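You operate a simulated robot arm through the tools that you are given. There is no shell and no other tool.

You run a simulated robot arm. Do the job below in one go: nothing can be reset, and whatever is moved stays where it is left.

TASK
Put things in order on the top of the orange bench. At the end: the green cartridge stands where the silver steel foot stood; the grey spool from the top of the orange bench stands where the clear jar (marked "SPARE") stood; the silver steel foot from the top of the orange bench is on the black board (marked "FAN"); the clear jar from the top of the orange bench stands where the green cartridge stood; whatever was shut is shut again. Leave all else as you found it, and nothing knocked over.

It is judged by the outcome, as a careful person would: the job done as asked, and still so three seconds after it is handed in. It fails if anything else is knocked over, pushed out of place, dropped, spilled or broken.

THE ROBOT
A 6-joint arm with a two-finger parallel gripper, fixed in place. Base frame: the origin is at the foot of the arm, x ahead of it, y to its left, z up; the work surface is at about z = 0. Readings come in m, degrees, newtons and seconds.
With the tool pointing down near the work surface it reaches from about 0.16 to 0.42 m from the base axis. Its first joint turns from -66.0 to 66.0 degrees. Payload 1.57 kg.
The tool frame sits at the grasp point between the pads (the TCP): z along the fingers, y along the line on which they close. The tips reach 0.03 m beyond it. Largest opening 0.08 m; finger width 0.017, thickness 0.012; the body of the gripper, 0.04 by 0.082 m, starts 0.08 m behind the TCP.
Orientation is that of the tool frame in the base frame, as a unit quaternion [x, y, z, w]. With the fingers straight down and closing along the base's y, the tool's x points along the base's -x, its y along +y and its z along -z.

THE INTERFACE
- The arm moves only by the tool play_rows. Its argument "deltas" is a list of rows, each an object of numbers (a shift or turn left out is 0, a gripper value left out holds the last): "rx", "ry", "rz": the turn, a rotation vector about the base's x, y, z in degrees; "tx", "ty", "tz": the shift along the base's x, y, z in m; "gripper": the gripper command, from -1 (fully open) to 1 (shut), values between in proportion. In form: [{"rx": .., "ry": .., "rz": .., "tx": .., "ty": .., "tz": .., "gripper": ..}, ...]. A call has 1 to 20 rows; each row shifts and turns the commanded pose from where the row before left it. A row lasts 0.2 s, in which the tool goes at most 0.05 m and 8.6 degrees; a call with a longer step from one row to the next is refused whole, and so is a gripper value outside its range. Where a pose cannot be reached the arm comes as near as it can. A force on the tool above 40 N (or 10 N above the force at the start of the call, whichever is more), or a blocked arm, ends the call early, and 0.2 s more pass. Each finger travels about 0.153 m/s and halts on what it meets, pressing with about 31 N; the grip force reading is that of the motor and also rises with nothing between the fingers. The clock runs only during rows and for 0.2 s after the last one: add rows that do not move to give the fingers time. It gives the time, the measured TCP pose, the force on the tool (base axes), the opening and the grip force at its end, in the units of the frame above (readings bear some noise), with the torque about the TCP (base axes, N m) and any sound that the robot's microphone picked up.
- Cameras (640 x 400 px; columns grow to the right, rows downward): "scene" is fixed at [0.0371, -0.3176, 0.44]; the picture's right is [0.91, -0.42, 0.00], its down [-0.19, -0.41, -0.89] and it looks along [0.37, 0.81, -0.45] (base axes); focal length 243 px, centre (320, 200). "wrist" rides on the gripper at [0.072, -0.007, -0.122] in the tool frame; the picture's right is [0.09, 1.00, 0.00], its down [-0.84, 0.08, -0.54] and it looks along [-0.54, 0.05, 0.84] (tool axes); focal length 238 px, centre (320, 200).
- capture(camera): a new picture of that camera. It takes no simulated time.
- point_at(camera, pixels): there is no depth. For up to 12 entries [column, row, z] of the newest picture of that camera ("zoom" is the newest enlarged one), the place [x, y] in the base frame at which the ray of that pixel passes the height z, good to about 0.002 m. It takes no simulated time.
- inspect(camera, box): a new picture of the part [left, top, right, bottom] of that camera's present view, enlarged. It takes no simulated time.
- sign_off(): hands the job in; it is judged then, once.

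Unless the task says otherwise, let go and move clear before handing in.

The tools are called after "Request:" as name(argument=value, ...) on one line, values as JSON. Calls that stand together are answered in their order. play_rows: Moves the arm, as the interface text tells. Its arguments: {"type":"object","properties":{"deltas":{"type":"array","items":{"type":"object","properties":{"rx":{"type":"number"},"ry":{"type":"number"},"rz":{"type":"number"},"tx":{"type":"number"},"ty":{"type":"number"},"tz":{"type":"number"},"gripper":{"type":"number"}}}}},"required":["deltas"]} The other tools are called the same way: capture (camera) takes a picture; point_at (camera, pixels) gives the place at which the rays of pixels pass given heights; inspect (camera, box) takes an enlarged picture of a part of a camera's view; sign_off () hands the job in.

At the start:

```text
t: 0.0
position: [0.2256, 0.0398, 0.2892]
tcp_rot: [0.001, 1.0, 0.001, 0.0]
force: [0.0, 0.3, 0.7]
wrist_torque: [0.0, -0.03, 0.0]
grip_width: 0.0799
grip_force: 0.0
```

scene: 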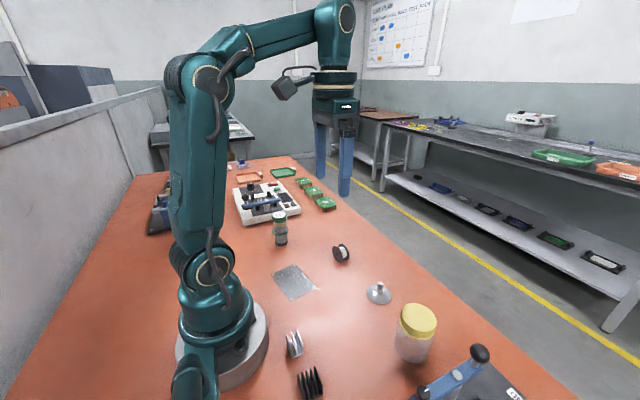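
wrist: 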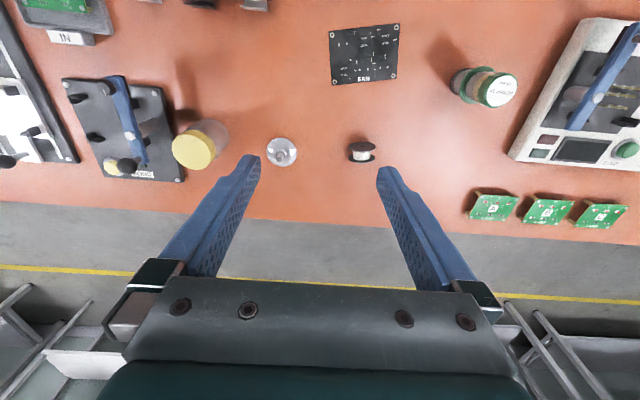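

The wrist picture shows the yellow-lidded jar at about (200,145), silver foot at (281,152), spool at (362,152), black board at (363,53) and green-capped cylinder at (485,87). I'll take enlarged views to identify each before moving.

Request:
inspect(camera="wrist", box=[140, 90, 300, 190])

Request:
inspect(camera="wrist", box=[310, 0, 530, 180])

Request:
inspect(camera="scene", box=[260, 200, 420, 300])

Request:
inspect(camera="scene", box=[260, 280, 580, 400])

```text
4.00 times, centred on (220, 140) of wrist
```

zoom: 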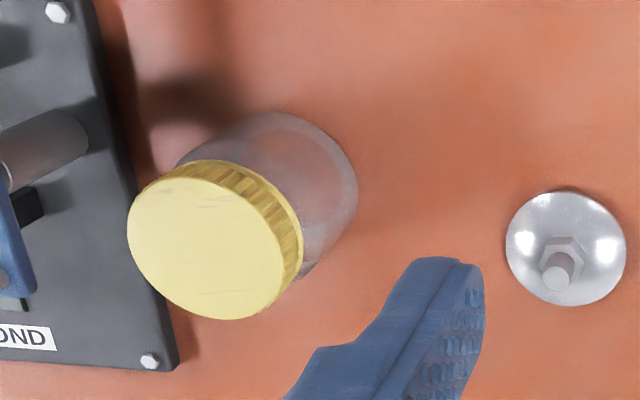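

```text
2.22 times, centred on (420, 90) of wrist
```

zoom: 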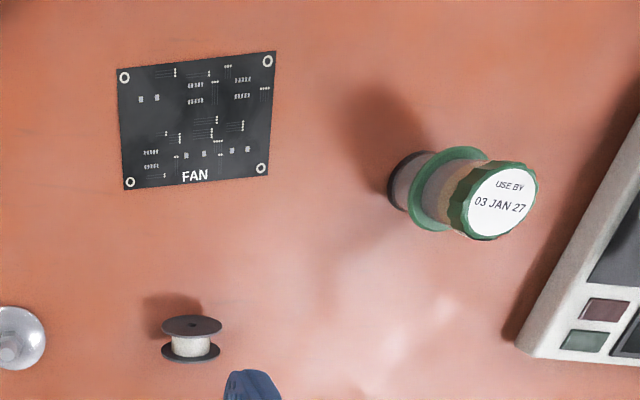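

```text
4.00 times, centred on (340, 250) of scene
```

zoom: 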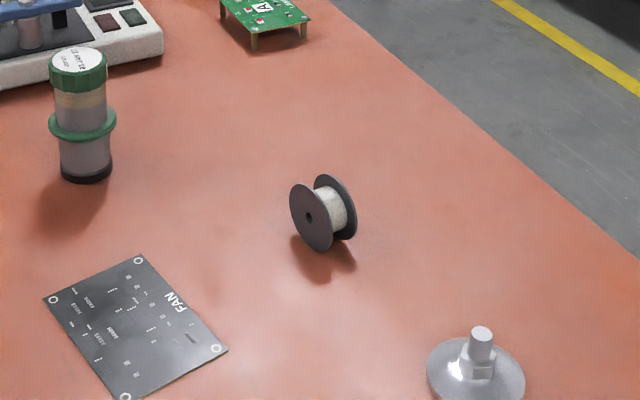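

```text
2.00 times, centred on (420, 340) of scene
```

zoom: 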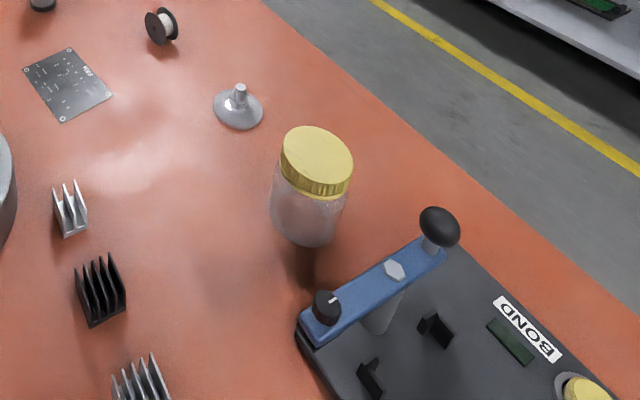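

The spool at wrist (362,152) appears to lie on its side, with its axis roughly along base x. I'll measure footprints and heights from both cameras.

Request:
point_at(camera="wrist", pixels=[[281, 152, 0.0], [281, 152, 0.03], [267, 150, 0.0], [296, 152, 0.0], [281, 138, 0.0], [281, 166, 0.0], [350, 146, 0.01], [374, 157, 0.01], [330, 31, 0], [400, 24, 0], [398, 79, 0], [334, 84, 0]])

Request:
point_at(camera="scene", pixels=[[379, 298, 0.0], [367, 294, 0.0], [391, 297, 0.0], [342, 262, 0.0], [274, 269, 0.0], [294, 264, 0.0], [316, 288, 0.0], [291, 299, 0.0], [281, 245, 0.0], [408, 360, 0.0], [418, 310, 0.07], [418, 310, 0.08]])

Request:
inspect(camera="wrist", box=[340, 130, 390, 170])

Request:
inspect(camera="scene", box=[320, 235, 400, 310])

```text
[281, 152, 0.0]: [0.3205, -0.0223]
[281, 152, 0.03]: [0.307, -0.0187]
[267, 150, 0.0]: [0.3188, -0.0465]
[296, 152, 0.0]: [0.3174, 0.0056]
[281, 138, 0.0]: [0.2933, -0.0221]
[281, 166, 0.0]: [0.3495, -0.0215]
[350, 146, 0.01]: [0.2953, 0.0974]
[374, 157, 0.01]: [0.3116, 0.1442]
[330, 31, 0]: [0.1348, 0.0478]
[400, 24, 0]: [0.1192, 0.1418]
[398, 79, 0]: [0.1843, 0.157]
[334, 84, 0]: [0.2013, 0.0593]
```

```text
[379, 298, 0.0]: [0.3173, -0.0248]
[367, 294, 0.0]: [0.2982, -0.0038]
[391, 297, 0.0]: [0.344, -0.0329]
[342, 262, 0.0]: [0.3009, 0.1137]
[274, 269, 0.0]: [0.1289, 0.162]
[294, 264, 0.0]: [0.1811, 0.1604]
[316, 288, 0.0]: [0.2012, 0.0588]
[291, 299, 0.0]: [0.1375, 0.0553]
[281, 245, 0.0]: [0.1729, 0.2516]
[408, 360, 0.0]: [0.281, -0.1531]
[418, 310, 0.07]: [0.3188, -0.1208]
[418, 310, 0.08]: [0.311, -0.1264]
```

```text
10.00 times, centred on (365, 150) of wrist
```

zoom: 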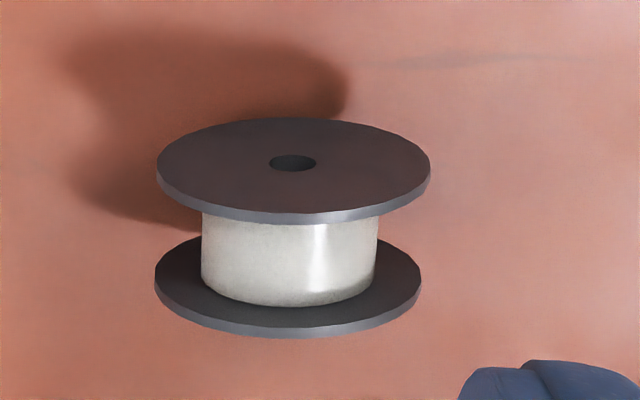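

```text
5.33 times, centred on (360, 272) of scene
```

zoom: 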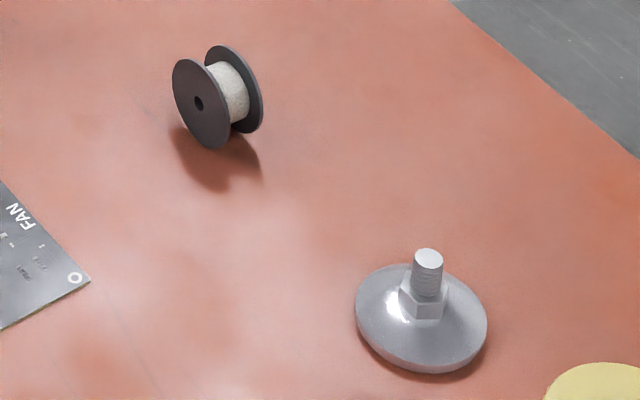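

The foot is about 0.052 m wide and 0.042 m tall, centred near (0.3185, -0.0215), and the FAN board is centred near (0.16, 0.104). I'll move above the foot for a closer look before grasping.

Request:
play_rows(deltas=[{"tx": 0.0155, "ty": -0.0102, "tz": -0.02, "gripper": -1}, {"tx": 0.0155, "ty": -0.0102, "tz": -0.02}, {"tx": 0.0155, "ty": -0.0102, "tz": -0.02}, {"tx": 0.0155, "ty": -0.0102, "tz": -0.02}, {"tx": 0.0155, "ty": -0.0102, "tz": -0.02}, {"tx": 0.0155, "ty": -0.0102, "tz": -0.02}, {}, {}])

Request:
capture(camera="wrist")

Request:
capture(camera="scene")

```text
t: 1.8
position: [0.3193, -0.0207, 0.169]
tcp_rot: [0.0, 1.0, 0.002, 0.0]
force: [0.2, 0.0, 0.0]
wrist_torque: [0.0, 0.01, -0.01]
grip_width: 0.08
grip_force: 0.2
```

```text
taken
```

wrist: 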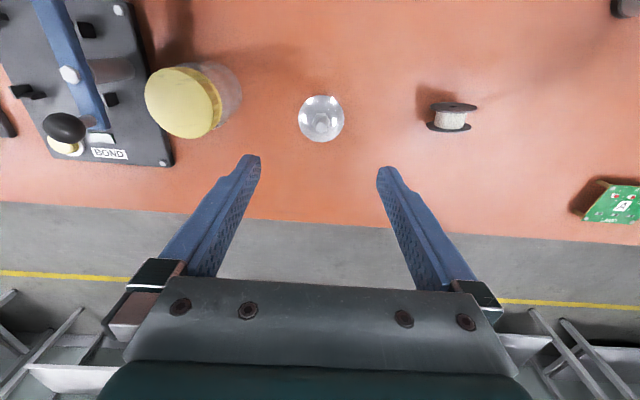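

```text
taken
```

scene: 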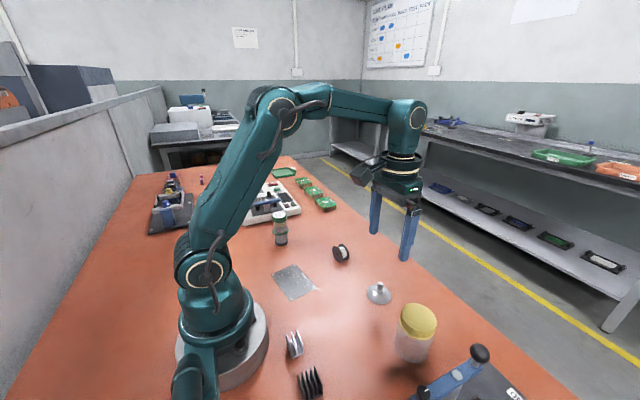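

Now at (0.319, -0.021, 0.169) with the foot at wrist (321,119). I'll zoom in on it to find the stem and nut.

Request:
inspect(camera="wrist", box=[281, 85, 361, 150])

Request:
inspect(camera="scene", box=[355, 265, 405, 315])

Request:
inspect(camera="wrist", box=[120, 50, 260, 170])

Request:
inspect(camera="scene", box=[380, 290, 480, 380])

```text
6.15 times, centred on (321, 118) of wrist
```

zoom: 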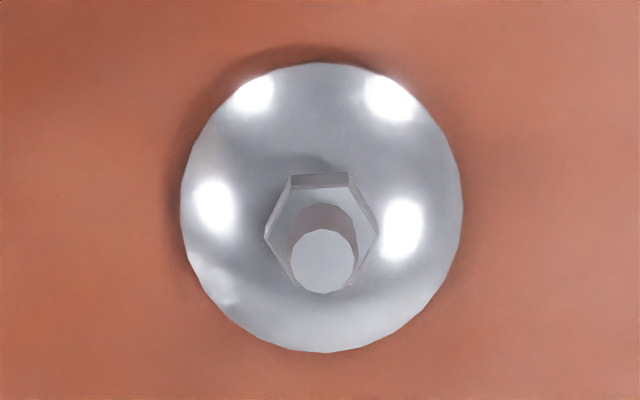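

```text
8.00 times, centred on (380, 290) of scene
```

zoom: 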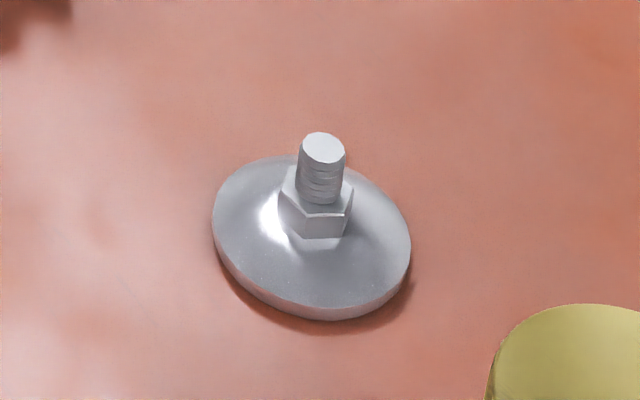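

```text
3.33 times, centred on (190, 110) of wrist
```

zoom: 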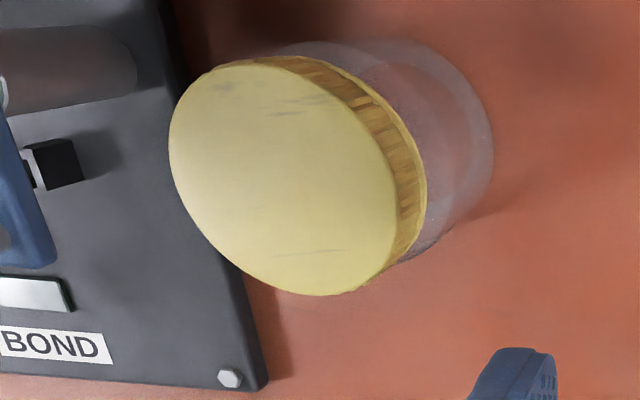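

```text
4.44 times, centred on (430, 335) of scene
```

zoom: 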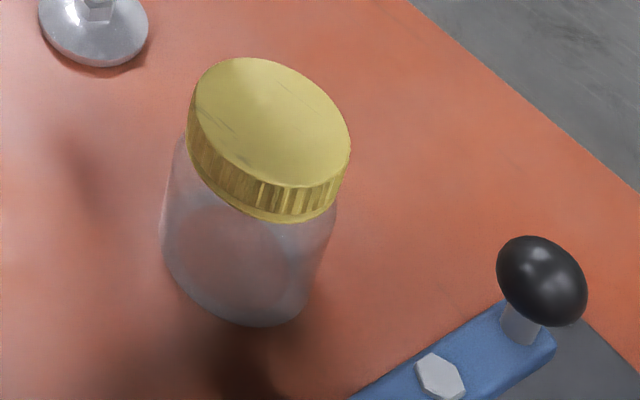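

The stem is about 12 mm in diameter, standing roughly from z 0.025 to 0.042 above a hex nut; its top is at about wrist (321.6,128). I'll pin down the exact centre.

Request:
point_at(camera="wrist", pixels=[[321.6, 128.1, 0.042], [321.6, 128.1, 0.038], [321.2, 119.3, 0.004], [298.6, 119.3, 0.004], [344.3, 119.3, 0.004], [321.2, 96, 0.004], [321.2, 142.5, 0.0]])

Request:
point_at(camera="scene", pixels=[[380.5, 283.3, 0.042], [380.5, 283.3, 0.038], [379.1, 294.8, 0.004]])

```text
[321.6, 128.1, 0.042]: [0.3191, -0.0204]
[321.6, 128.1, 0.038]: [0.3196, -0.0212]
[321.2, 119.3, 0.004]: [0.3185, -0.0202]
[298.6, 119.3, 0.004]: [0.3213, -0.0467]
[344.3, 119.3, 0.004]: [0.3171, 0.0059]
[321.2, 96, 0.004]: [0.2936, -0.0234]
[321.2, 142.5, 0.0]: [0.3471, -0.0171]
```

```text
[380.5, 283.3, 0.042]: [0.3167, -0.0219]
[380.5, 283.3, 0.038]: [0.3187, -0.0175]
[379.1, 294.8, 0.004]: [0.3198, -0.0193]
```

Both cameras agree on the foot at about (0.319, -0.0205) with its top at z≈0.041. I'll descend so the tips straddle only the stem, then close.

Request:
play_rows(deltas=[{"tz": -0.04, "gripper": -1}, {"tz": -0.04}, {"tz": -0.02}, {"tz": -0.012}, {}])

Request:
capture(camera="wrist")

Request:
inspect(camera="scene", box=[335, 220, 435, 320])

```text
t: 3.0
position: [0.3164, -0.0201, 0.0558]
tcp_rot: [0.001, 1.0, 0.001, 0.001]
force: [0.7, -0.2, 1.7]
wrist_torque: [0.03, -0.02, 0.0]
grip_width: 0.0799
grip_force: 0.0
```

```text
taken
```

wrist: 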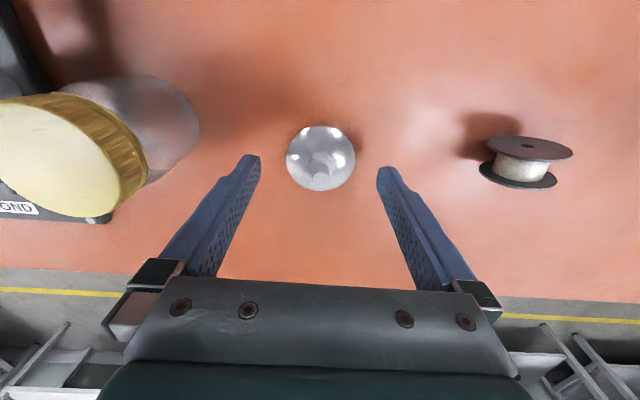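

```text
4.00 times, centred on (385, 270) of scene
```

zoom: 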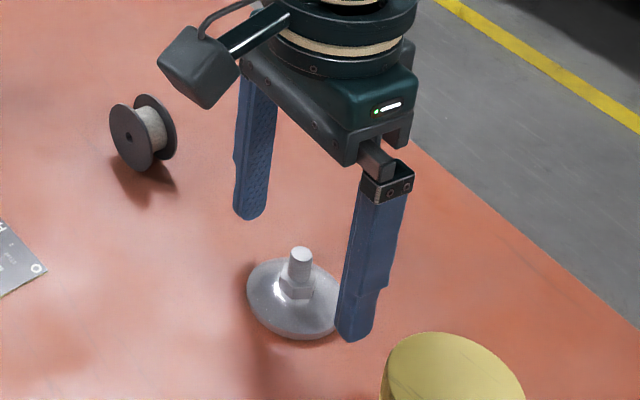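

The tips straddle the stem without contact, and the stem top is at about wrist (320,178). I'll zoom to confirm alignment along x before closing.

Request:
inspect(camera="wrist", box=[270, 115, 370, 205])

```text
4.44 times, centred on (320, 160) of wrist
```

zoom: 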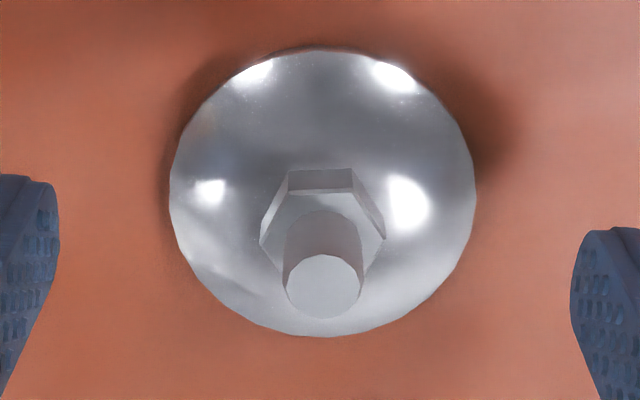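

The stem centre is at wrist row ≈179.6, where the TCP axis should project, so it is aligned. Closing now.

Request:
play_rows(deltas=[{"gripper": 1}, {"gripper": 1}, {"gripper": 1}, {"gripper": 1}])

Request:
capture(camera="wrist")

```text
t: 4.0
position: [0.3182, -0.0204, 0.057]
tcp_rot: [0.001, 1.0, 0.001, 0.0]
force: [-0.8, -0.2, 1.3]
wrist_torque: [-0.07, 0.05, 0.01]
grip_width: 0.0113
grip_force: 29.3
```

```text
taken
```

wrist: 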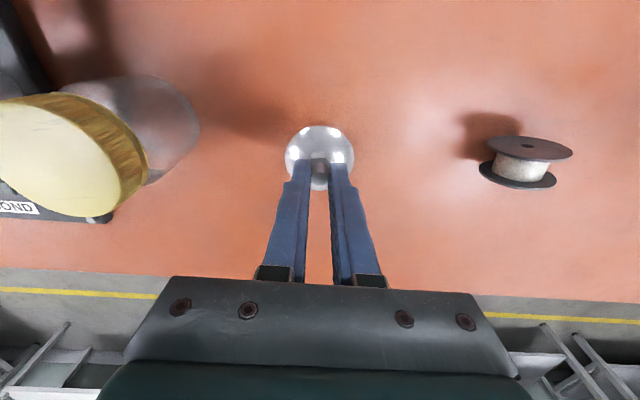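

The gripper closed to 11.3 mm on the stem with 29 N. I'll lift gently and check it comes along.

Request:
play_rows(deltas=[{"tz": 0.01, "gripper": 1}, {"tz": 0.02}, {"tz": 0.03}, {"tz": 0.04}, {}])

Request:
capture(camera="wrist")

Request:
capture(camera="scene")

```text
t: 5.2
position: [0.3175, -0.0218, 0.1598]
tcp_rot: [0.0, 1.0, 0.001, 0.0]
force: [1.1, -0.9, -0.9]
wrist_torque: [0.02, 0.0, -0.01]
grip_width: 0.0114
grip_force: 29.4
```

```text
taken
```

wrist: 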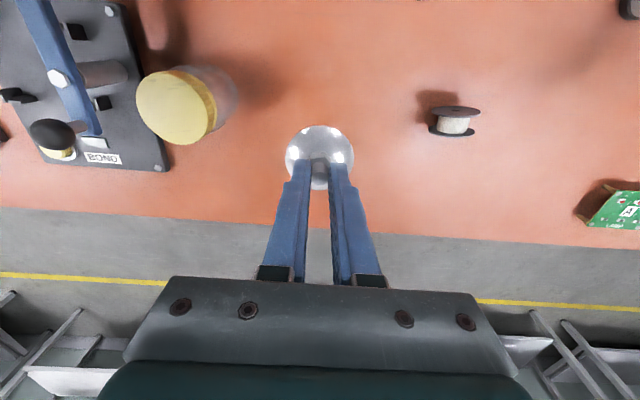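

```text
taken
```

scene: 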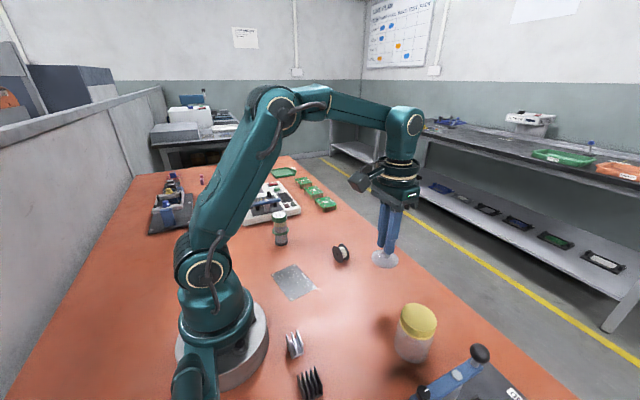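

The foot is held level (scene 385,259) and clear of the bench. I'll carry it over the FAN board centre at about (0.160, 0.102).

Request:
play_rows(deltas=[{"tx": -0.0195, "ty": 0.0155, "gripper": 1}, {"tx": -0.0195, "ty": 0.0155}, {"tx": -0.0195, "ty": 0.0155}, {"tx": -0.0195, "ty": 0.0155}, {"tx": -0.0195, "ty": 0.0155}, {"tx": -0.0195, "ty": 0.0155}, {"tx": -0.0195, "ty": 0.0155}, {"tx": -0.0195, "ty": 0.0155}, {}, {}])

Request:
capture(camera="wrist")

Request:
capture(camera="scene")

```text
t: 7.4
position: [0.1623, 0.1035, 0.1586]
tcp_rot: [0.002, 1.0, 0.001, 0.0]
force: [0.0, -0.7, -0.2]
wrist_torque: [-0.02, 0.01, 0.03]
grip_width: 0.0111
grip_force: 28.7
```

```text
taken
```

wrist: 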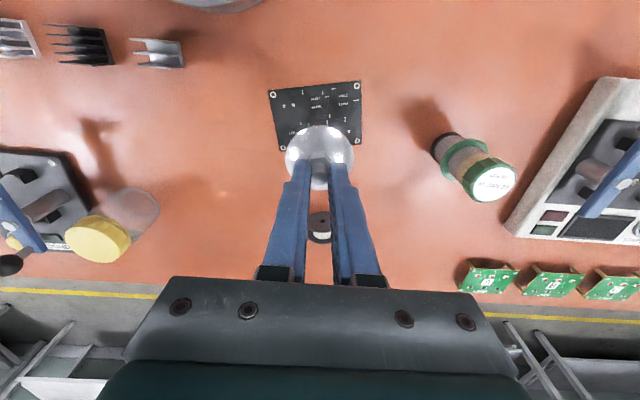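

```text
taken
```

scene: 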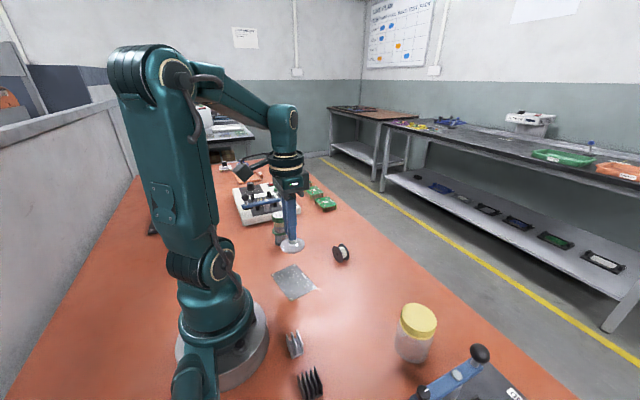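

The board is under the foot at wrist (317,115). I'll zoom in and take the board's corners and the cartridge position for accurate targets.

Request:
inspect(camera="wrist", box=[256, 75, 376, 165])

Request:
inspect(camera="scene", box=[255, 225, 335, 305])

Request:
inspect(camera="wrist", box=[410, 110, 540, 220])

```text
4.44 times, centred on (316, 120) of wrist
```

zoom: 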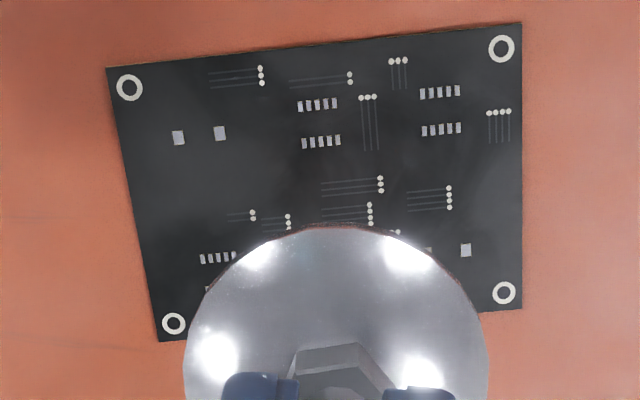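

```text
5.00 times, centred on (295, 265) of scene
```

zoom: 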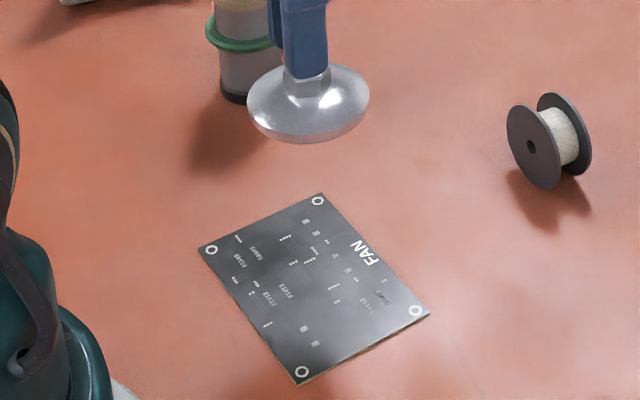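

```text
3.64 times, centred on (475, 165) of wrist
```

zoom: 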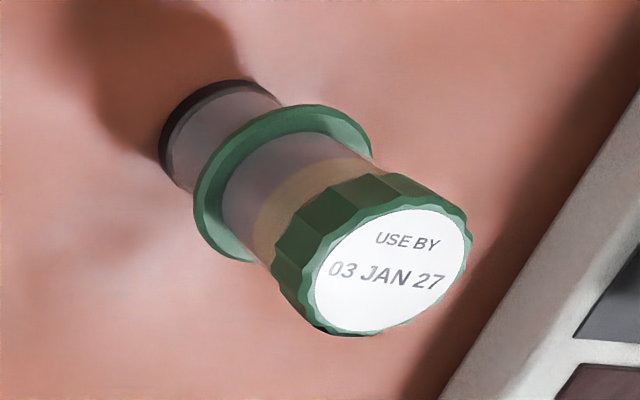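

Request:
point_at(camera="wrist", pixels=[[268.0, 90.3, 0.002], [361.3, 79.9, 0.002], [361.5, 144.3, 0.002], [279.3, 152.0, 0.002], [438.8, 152.8, 0.0], [432, 148, 0.0], [452, 134, 0.0], [488.4, 182, 0.08]])

Request:
point_at(camera="scene", pixels=[[270.6, 274.4, 0.002], [295.4, 263.6, 0.002], [317, 288, 0.002], [290.4, 301.8, 0.002]])

```text
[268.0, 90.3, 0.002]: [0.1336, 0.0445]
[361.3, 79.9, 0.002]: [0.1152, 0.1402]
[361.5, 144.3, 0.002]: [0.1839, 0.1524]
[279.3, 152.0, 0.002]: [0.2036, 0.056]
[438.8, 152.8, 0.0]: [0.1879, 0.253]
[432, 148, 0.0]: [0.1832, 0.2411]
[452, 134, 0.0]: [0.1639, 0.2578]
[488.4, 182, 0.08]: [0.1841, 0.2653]
```

```text
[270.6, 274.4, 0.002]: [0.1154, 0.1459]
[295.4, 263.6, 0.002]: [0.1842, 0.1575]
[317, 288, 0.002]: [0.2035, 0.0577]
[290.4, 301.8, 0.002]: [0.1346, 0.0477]
```

Averaging both cameras puts the board centre at about (0.1593, 0.1005). I'll shift there and descend to just above the board.

Request:
play_rows(deltas=[{"tx": -0.003, "ty": -0.003, "tz": -0.02, "gripper": 1}, {"tz": -0.025}, {"tz": -0.02}, {"tz": -0.015}, {"tz": -0.01}, {}, {}])

Request:
inspect(camera="scene", box=[245, 215, 345, 315])

Request:
capture(camera="wrist")

```text
t: 9.0
position: [0.1593, 0.1002, 0.0672]
tcp_rot: [0.0, 1.0, 0.001, 0.0]
force: [0.0, 0.8, -0.3]
wrist_torque: [0.04, -0.02, 0.01]
grip_width: 0.0115
grip_force: 28.7
```

```text
4.00 times, centred on (295, 265) of scene
```

zoom: 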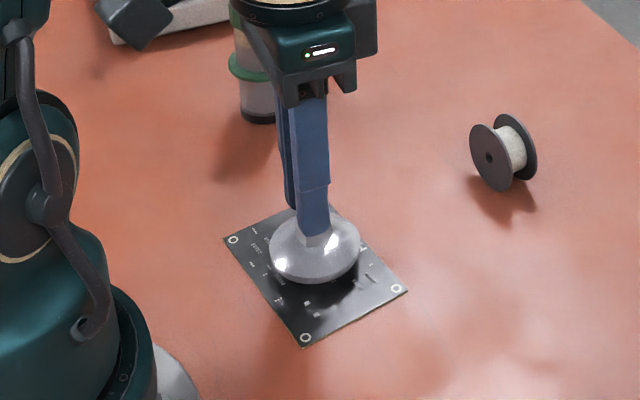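

```text
taken
```

wrist: 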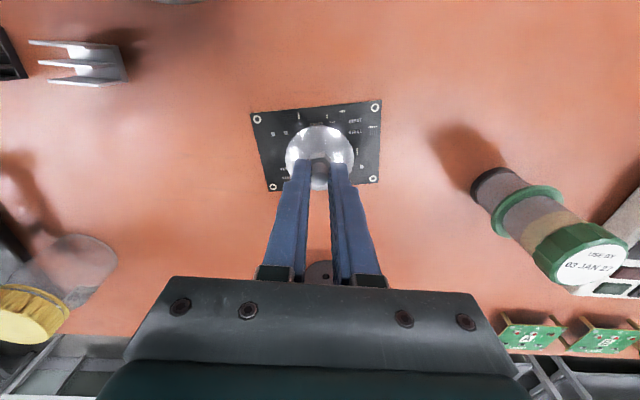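

The foot hovers centrally over the board about 8 mm up. I'll ease it down in small steps and watch the force.

Request:
play_rows(deltas=[{"tz": -0.003, "gripper": 1}, {"tz": -0.002}, {"tz": -0.001}, {"tz": -0.001}, {}])

```text
t: 10.2
position: [0.1589, 0.1002, 0.0614]
tcp_rot: [0.001, 1.0, 0.001, 0.001]
force: [-0.4, -1.4, 8.3]
wrist_torque: [-0.06, -0.02, -0.03]
grip_width: 0.0114
grip_force: 28.9
```

The force rose to 8 N, so the foot is resting on the board. I'll open the fingers and rise clear.

Request:
play_rows(deltas=[{"tz": 0.0005, "gripper": 1}, {"gripper": -0.5}, {"gripper": -0.5}, {}, {"tz": 0.02}, {"tz": 0.04}, {"tz": 0.04}, {}])

Request:
capture(camera="wrist")

Request:
inspect(camera="scene", box=[245, 215, 345, 315])

```text
t: 12.0
position: [0.1598, 0.1012, 0.1612]
tcp_rot: [0.0, 1.0, 0.001, 0.002]
force: [-0.4, 0.9, -0.8]
wrist_torque: [0.0, -0.01, 0.03]
grip_width: 0.0601
grip_force: 0.1
```

```text
taken
```

wrist: 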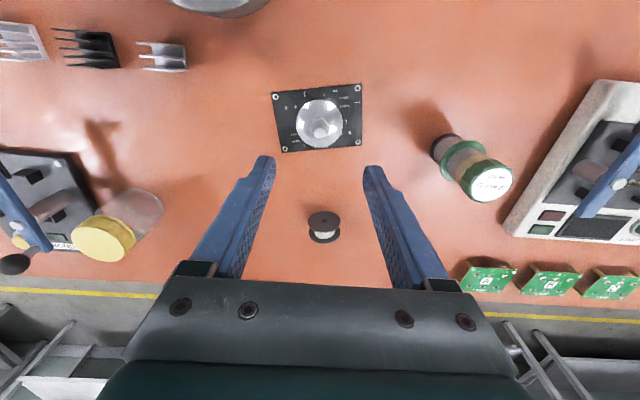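

```text
4.00 times, centred on (295, 265) of scene
```

zoom: 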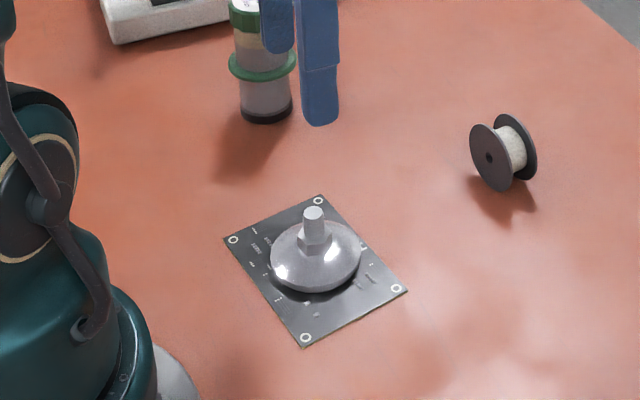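

The foot stands upright, centred on the FAN board (wrist 320,120). Next is the cartridge; I'll rise and move over it near (0.174, 0.252) for a closer look.

Request:
play_rows(deltas=[{"tz": 0.03, "gripper": -1}, {"tz": 0.02, "ty": 0.02}, {"ty": 0.03, "tx": 0.003}, {"ty": 0.03, "tx": 0.003}, {"ty": 0.03, "tx": 0.003}, {"ty": 0.03, "tx": 0.003}, {"ty": 0.011, "tx": 0.002}, {}, {}])

Request:
capture(camera="wrist")

Request:
capture(camera="scene")

```text
t: 14.0
position: [0.1746, 0.2511, 0.2103]
tcp_rot: [0.001, 1.0, 0.001, 0.0]
force: [0.6, 0.7, 0.5]
wrist_torque: [0.01, 0.02, 0.03]
grip_width: 0.0804
grip_force: 0.1
```

```text
taken
```

wrist: 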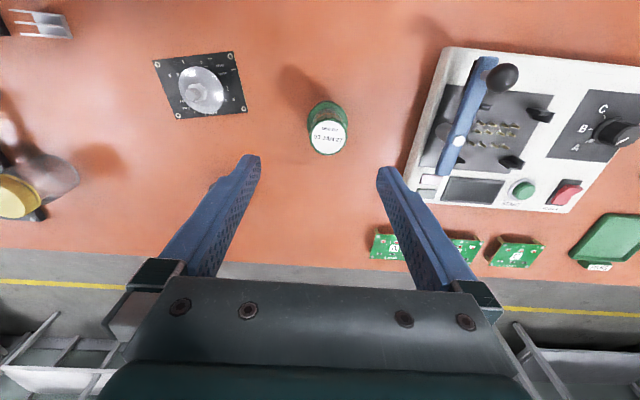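

```text
taken
```

scene: 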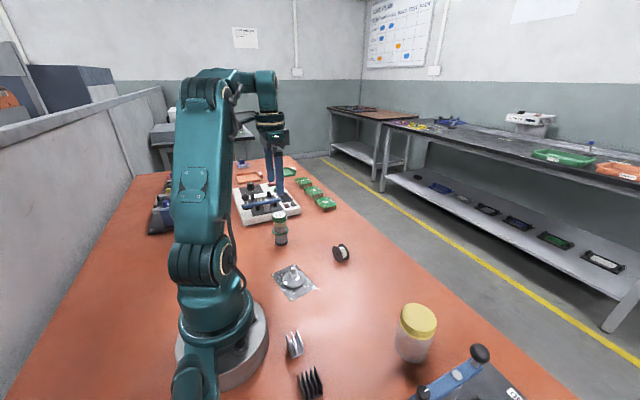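

The cartridge appears at wrist (327,132) with free bench around it. Zooming from both cameras to size it.

Request:
inspect(camera="wrist", box=[285, 80, 375, 170])

Request:
inspect(camera="scene", box=[255, 200, 305, 255])

```text
4.44 times, centred on (330, 125) of wrist
```

zoom: 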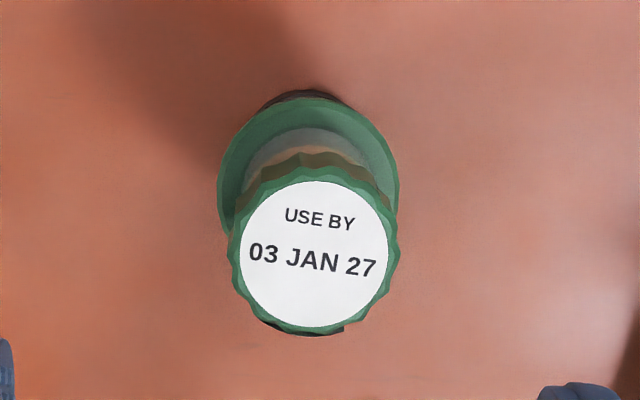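

```text
7.27 times, centred on (280, 228) of scene
```

zoom: 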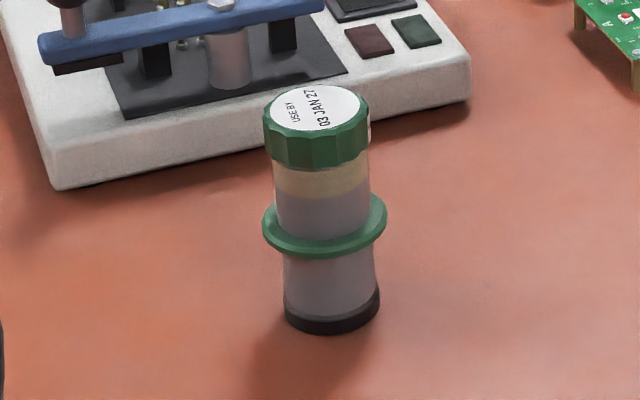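

Request:
point_at(camera="wrist", pixels=[[329.1, 137.6, 0.06], [329.1, 137.6, 0.07], [329.1, 137.6, 0.08], [329.1, 137.6, 0.09], [310.5, 138, 0.07], [347.9, 138, 0.07]])

Request:
point_at(camera="scene", pixels=[[279.7, 215.2, 0.06], [279.7, 215.2, 0.07], [279.7, 215.2, 0.08], [279.7, 215.2, 0.09], [281.65, 243.4, 0.0], [275, 243, 0.0], [288.2, 241, 0.0]])

```text
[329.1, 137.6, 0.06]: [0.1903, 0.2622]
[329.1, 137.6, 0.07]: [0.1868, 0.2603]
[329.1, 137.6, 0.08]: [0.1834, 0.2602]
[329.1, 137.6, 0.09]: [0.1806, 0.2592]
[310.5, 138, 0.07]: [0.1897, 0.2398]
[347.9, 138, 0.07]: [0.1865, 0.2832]
```

```text
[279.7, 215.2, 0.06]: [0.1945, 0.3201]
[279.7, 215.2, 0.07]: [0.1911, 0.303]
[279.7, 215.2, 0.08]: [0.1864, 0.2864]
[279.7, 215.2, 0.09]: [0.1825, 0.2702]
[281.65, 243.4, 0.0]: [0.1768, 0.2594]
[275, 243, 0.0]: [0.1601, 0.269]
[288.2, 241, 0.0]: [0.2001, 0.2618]
```

Intersecting the rays gives the cartridge at about (0.1785, 0.2592), height ≈0.096, cap ≈0.039 m wide and flange ≈0.05 m at z≈0.04. I'll centre over it and descend so the pads meet the cap with the tips staying above the flange.

Request:
play_rows(deltas=[{"tx": 0.0038, "ty": 0.0083, "gripper": -1}, {"tz": -0.04}, {"tz": -0.03}, {"tz": -0.02}, {}, {}])

Request:
capture(camera="wrist")

Request:
inspect(camera="scene", box=[235, 175, 325, 255])

```text
t: 15.4
position: [0.1754, 0.2592, 0.1203]
tcp_rot: [0.001, 1.0, 0.001, -0.001]
force: [-0.3, 0.2, 0.3]
wrist_torque: [0.01, -0.02, -0.02]
grip_width: 0.0798
grip_force: 0.2
```

```text
taken
```

wrist: 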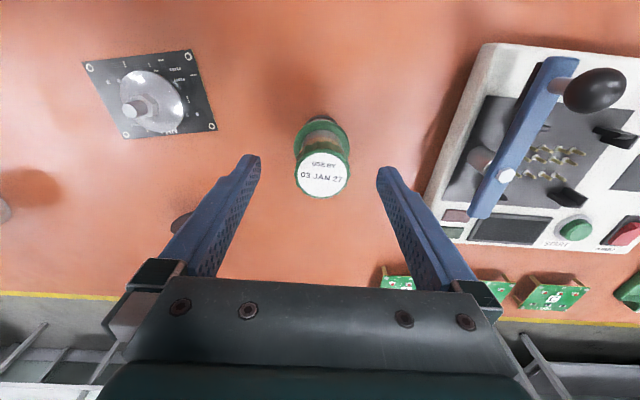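

```text
5.00 times, centred on (280, 215) of scene
```

zoom: 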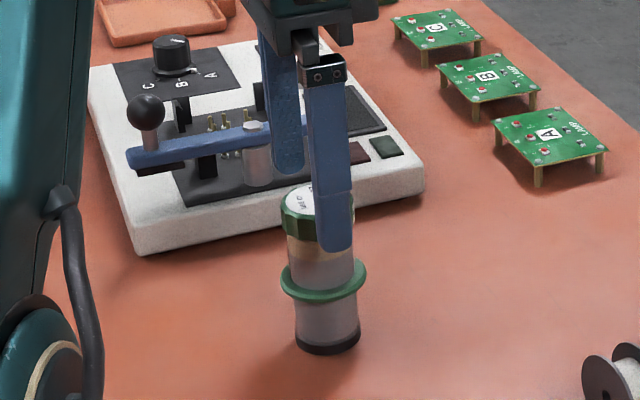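

The cap is between the fingers. I'll zoom to fine-tune centring before the final descent.

Request:
inspect(camera="wrist", box=[270, 110, 390, 210])

```text
4.00 times, centred on (330, 160) of wrist
```

zoom: 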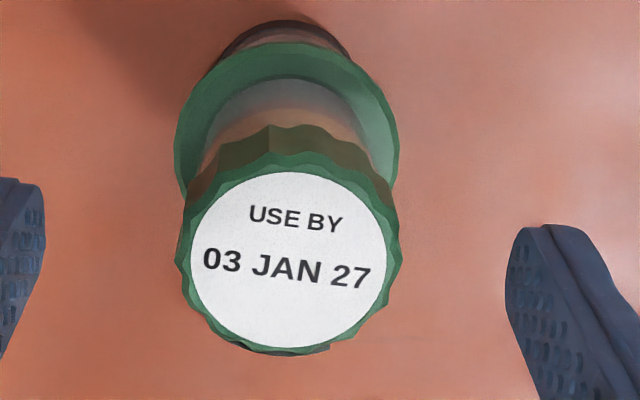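

The cap centre is at wrist (322,174.5), within about 1 mm of the tool axis. Descending to cap height and closing.

Request:
play_rows(deltas=[{"ty": 0.001, "tz": -0.02, "gripper": -1}, {"tz": -0.017}, {}, {"gripper": 1}, {"gripper": 1}, {"gripper": 1}, {"gripper": 1}])

Request:
inspect(camera="scene", box=[235, 175, 325, 255])

Request:
capture(camera="wrist")

```text
t: 17.0
position: [0.1761, 0.2611, 0.084]
tcp_rot: [0.002, 1.0, 0.001, 0.0]
force: [-0.1, -1.5, -0.3]
wrist_torque: [-0.1, -0.04, 0.02]
grip_width: 0.0372
grip_force: 31.1
```

```text
5.00 times, centred on (280, 215) of scene
```

zoom: 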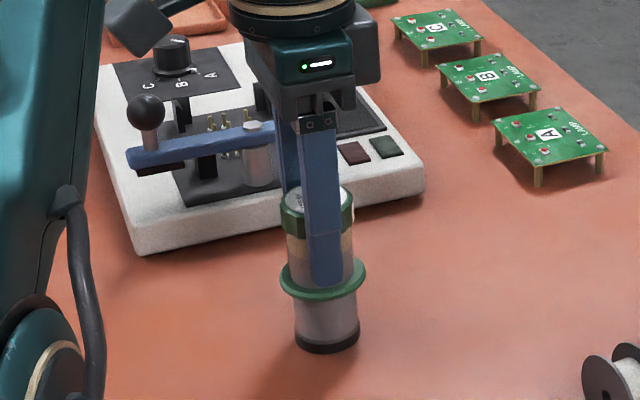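

```text
taken
```

wrist: 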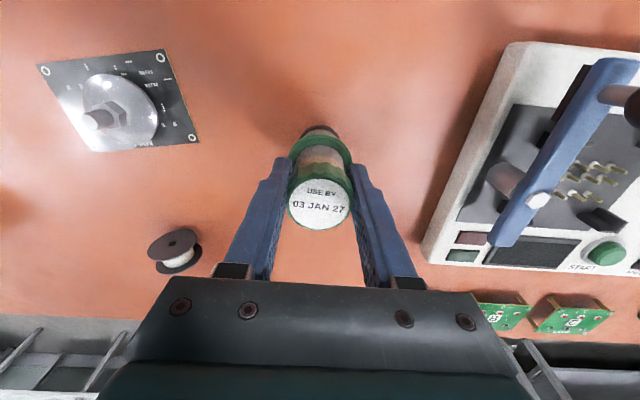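

Gripped at 37 mm width with 31 N on the cap, and the cartridge did not shift. Lifting straight up to check it hangs true.

Request:
play_rows(deltas=[{"tz": 0.008, "gripper": 1}, {"tz": 0.02}, {"tz": 0.03}, {"tz": 0.03}, {"tz": 0.02}, {}, {}])

Request:
capture(camera="wrist")

Request:
capture(camera="scene")

```text
t: 18.6
position: [0.1775, 0.2605, 0.192]
tcp_rot: [0.001, 1.0, 0.001, 0.0]
force: [0.0, -0.7, -2.5]
wrist_torque: [-0.03, -0.01, -0.03]
grip_width: 0.0372
grip_force: 31.4
```

```text
taken
```

wrist: 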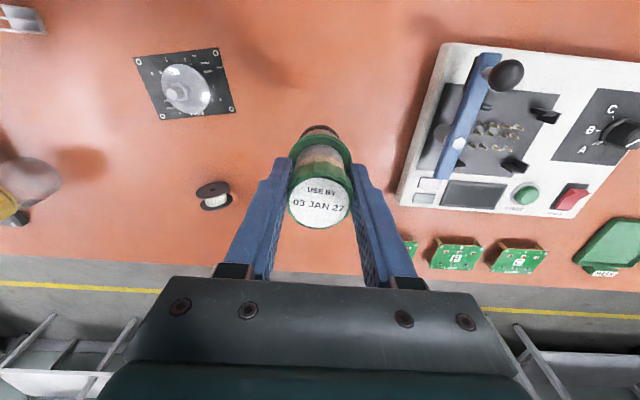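

```text
taken
```

scene: 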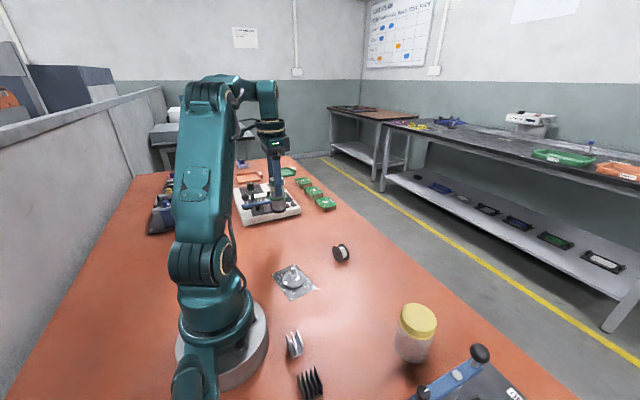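

The cartridge hangs straight in the grip at z 0.192. Carrying it to the foot's old spot at (0.319, -0.0205), well above everything.

Request:
play_rows(deltas=[{"tx": 0.0118, "ty": -0.0234, "gripper": 1}, {"tx": 0.0118, "ty": -0.0234}, {"tx": 0.0118, "ty": -0.0234}, {"tx": 0.0118, "ty": -0.0234}, {"tx": 0.0118, "ty": -0.0234}, {"tx": 0.0118, "ty": -0.0234}, {"tx": 0.0118, "ty": -0.0234}, {"tx": 0.0118, "ty": -0.0234}, {"tx": 0.0118, "ty": -0.0234}, {"tx": 0.0118, "ty": -0.0234}, {"tx": 0.0118, "ty": -0.0234}, {"tx": 0.0117, "ty": -0.0236}, {}, {}])

Request:
capture(camera="wrist")

Request:
capture(camera="scene")

```text
t: 21.6
position: [0.3199, -0.0209, 0.1944]
tcp_rot: [0.001, 1.0, 0.001, 0.001]
force: [-0.4, 0.7, -2.9]
wrist_torque: [0.02, 0.0, -0.02]
grip_width: 0.0367
grip_force: 31.2
```

```text
taken
```

wrist: 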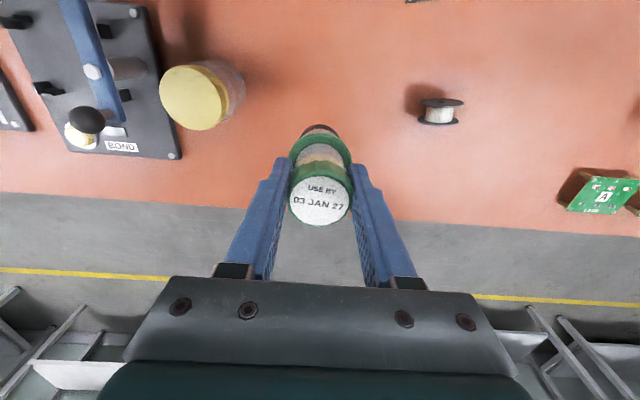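

```text
taken
```

scene: 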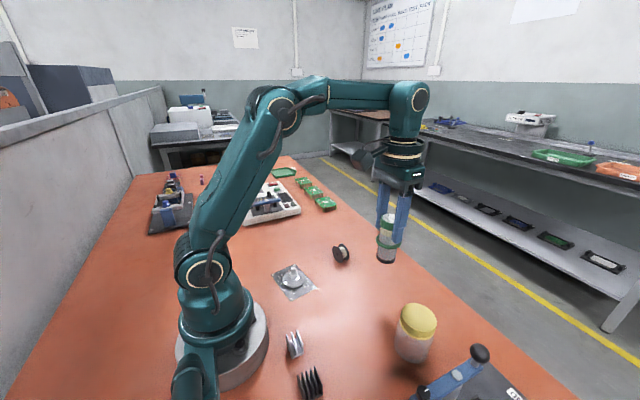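

Over the target at (0.3199, -0.0209). Lowering to about 1 cm above the bench.

Request:
play_rows(deltas=[{"tx": -0.0007, "tz": -0.03, "gripper": 1}, {"tz": -0.03}, {"tz": -0.02}, {"tz": -0.015}, {}, {}])

Request:
inspect(camera="scene", box=[330, 210, 440, 320])

```text
t: 23.0
position: [0.3195, -0.021, 0.0956]
tcp_rot: [0.001, 1.0, 0.001, 0.001]
force: [0.0, -1.0, -2.1]
wrist_torque: [-0.02, -0.01, -0.04]
grip_width: 0.0369
grip_force: 31.1
```

```text
3.64 times, centred on (385, 265) of scene
```

zoom: 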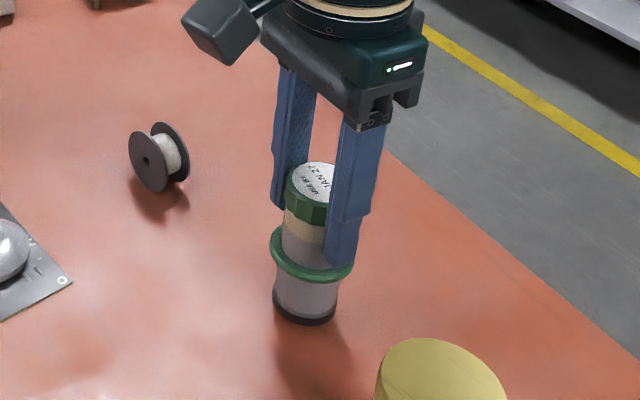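

The cartridge is upright and about 1 cm above the bench. Now fine downward steps while watching the force.

Request:
play_rows(deltas=[{"tz": -0.004, "gripper": 1}, {"tz": -0.003}, {"tz": -0.002}, {"tz": -0.001}, {}])

```text
t: 24.2
position: [0.3194, -0.0211, 0.0872]
tcp_rot: [0.001, 1.0, 0.0, 0.003]
force: [-0.9, -3.8, 20.0]
wrist_torque: [-0.51, -0.31, 0.04]
grip_width: 0.0366
grip_force: 30.7
```

The force is 20 N upward, so the base is on the bench. I'll relieve the press slightly before releasing.

Request:
play_rows(deltas=[{"tz": 0.0015, "gripper": 1}, {}])

Request:
inspect(camera="scene", box=[330, 210, 440, 320])

```text
t: 24.8
position: [0.3177, -0.0188, 0.0862]
tcp_rot: [0.001, 1.0, 0.002, -0.002]
force: [-0.7, 0.2, -2.9]
wrist_torque: [-0.01, 0.01, -0.01]
grip_width: 0.0367
grip_force: 30.8
```

```text
3.64 times, centred on (385, 265) of scene
```

zoom: 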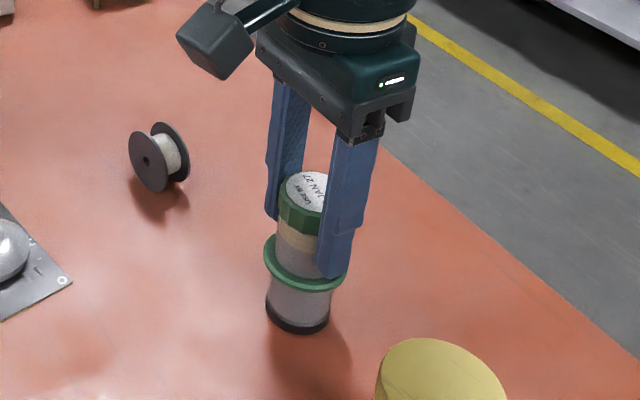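

The force is back to -2.9 N (just the weight), so it hangs barely off the bench. I'll lower 1.2 mm to touch, then release.

Request:
play_rows(deltas=[{"tz": -0.0007, "gripper": 1}, {}])

```text
t: 25.4
position: [0.3178, -0.0209, 0.0869]
tcp_rot: [0.001, 1.0, 0.0, 0.0]
force: [0.6, -0.1, -1.8]
wrist_torque: [0.01, 0.03, 0.03]
grip_width: 0.0368
grip_force: 31.0
```

Request:
play_rows(deltas=[{"tz": -0.0005, "gripper": 1}, {}])

```text
t: 26.0
position: [0.3171, -0.0212, 0.0869]
tcp_rot: [0.001, 1.0, 0.001, 0.001]
force: [-0.5, 1.1, -1.7]
wrist_torque: [-0.01, 0.01, 0.01]
grip_width: 0.037
grip_force: 31.5
```

The reading is still about -1.7 N, so it is not quite seated. One more small step down.

Request:
play_rows(deltas=[{"tz": -0.001, "gripper": 1}, {}])

Request:
inspect(camera="scene", box=[330, 210, 440, 320])

Request:
capture(camera="wrist")

```text
t: 26.6
position: [0.3183, -0.0207, 0.0862]
tcp_rot: [0.001, 1.0, 0.0, 0.002]
force: [-4.1, 1.2, 19.1]
wrist_torque: [-0.03, 0.01, 0.1]
grip_width: 0.037
grip_force: 31.2
```

```text
3.64 times, centred on (385, 265) of scene
```

zoom: 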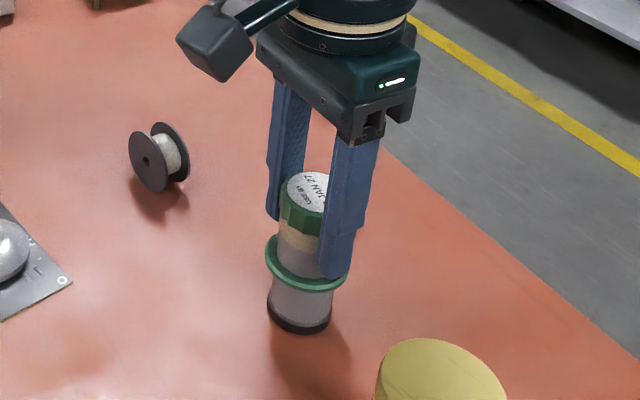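

```text
taken
```

wrist: 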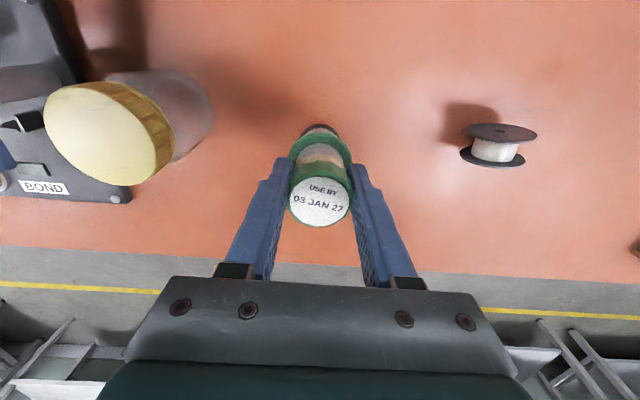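

Contact is firm at 19 N and the cartridge is upright at (0.3183, -0.0207). I'll ease up half a millimetre, open and rise.

Request:
play_rows(deltas=[{"tz": 0.0004, "gripper": 1}, {"gripper": 0.0}, {"gripper": -0.6}, {"gripper": -0.6}, {}])

Request:
capture(camera="wrist")

Request:
inspect(camera="scene", box=[330, 210, 440, 320])

```text
t: 27.8
position: [0.3174, -0.0202, 0.0863]
tcp_rot: [0.001, 1.0, 0.001, 0.0]
force: [-0.6, 0.3, -0.5]
wrist_torque: [-0.03, 0.01, 0.03]
grip_width: 0.0641
grip_force: 0.1
```

```text
taken
```

wrist: 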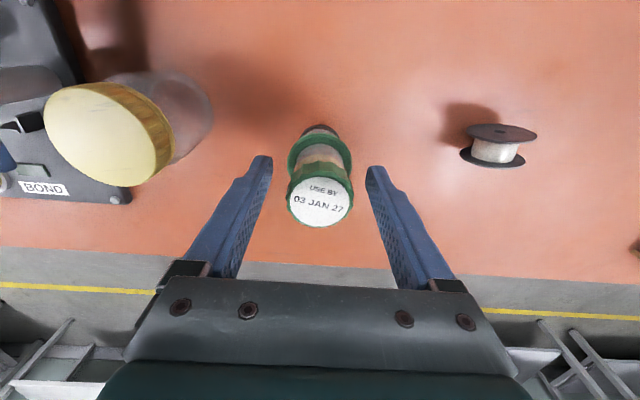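

```text
3.64 times, centred on (385, 265) of scene
```

zoom: 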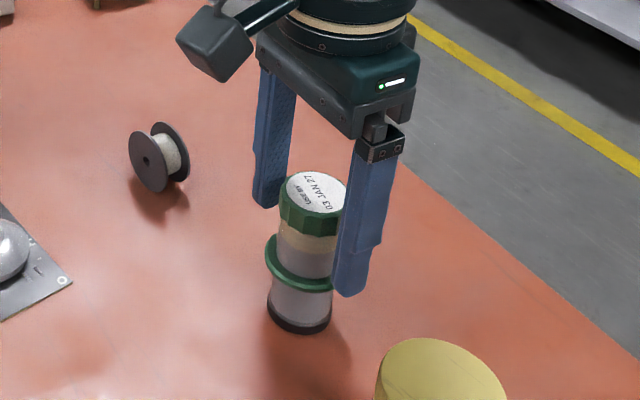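

The cartridge stands free and upright. Rising clear, then moving toward the jar for a measuring view.

Request:
play_rows(deltas=[{"tz": 0.03, "gripper": -0.6}, {"tz": 0.04}, {"tz": 0.05}, {"tz": 0.02}, {"ty": -0.03}, {"ty": -0.03}, {"ty": -0.03, "tx": -0.01}, {"ty": -0.025, "tx": -0.01}, {}, {}])

Request:
capture(camera="wrist")

Request:
capture(camera="scene")

```text
t: 30.0
position: [0.2975, -0.1344, 0.2255]
tcp_rot: [0.0, 1.0, 0.001, 0.0]
force: [1.2, 0.4, -0.2]
wrist_torque: [-0.01, -0.02, 0.01]
grip_width: 0.064
grip_force: 0.0
```

```text
taken
```

wrist: 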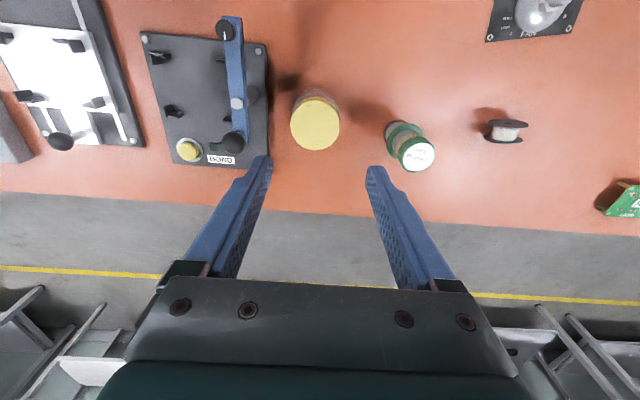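

```text
taken
```

scene: 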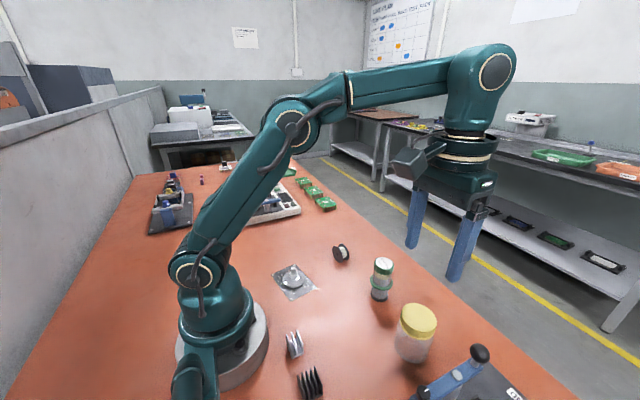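

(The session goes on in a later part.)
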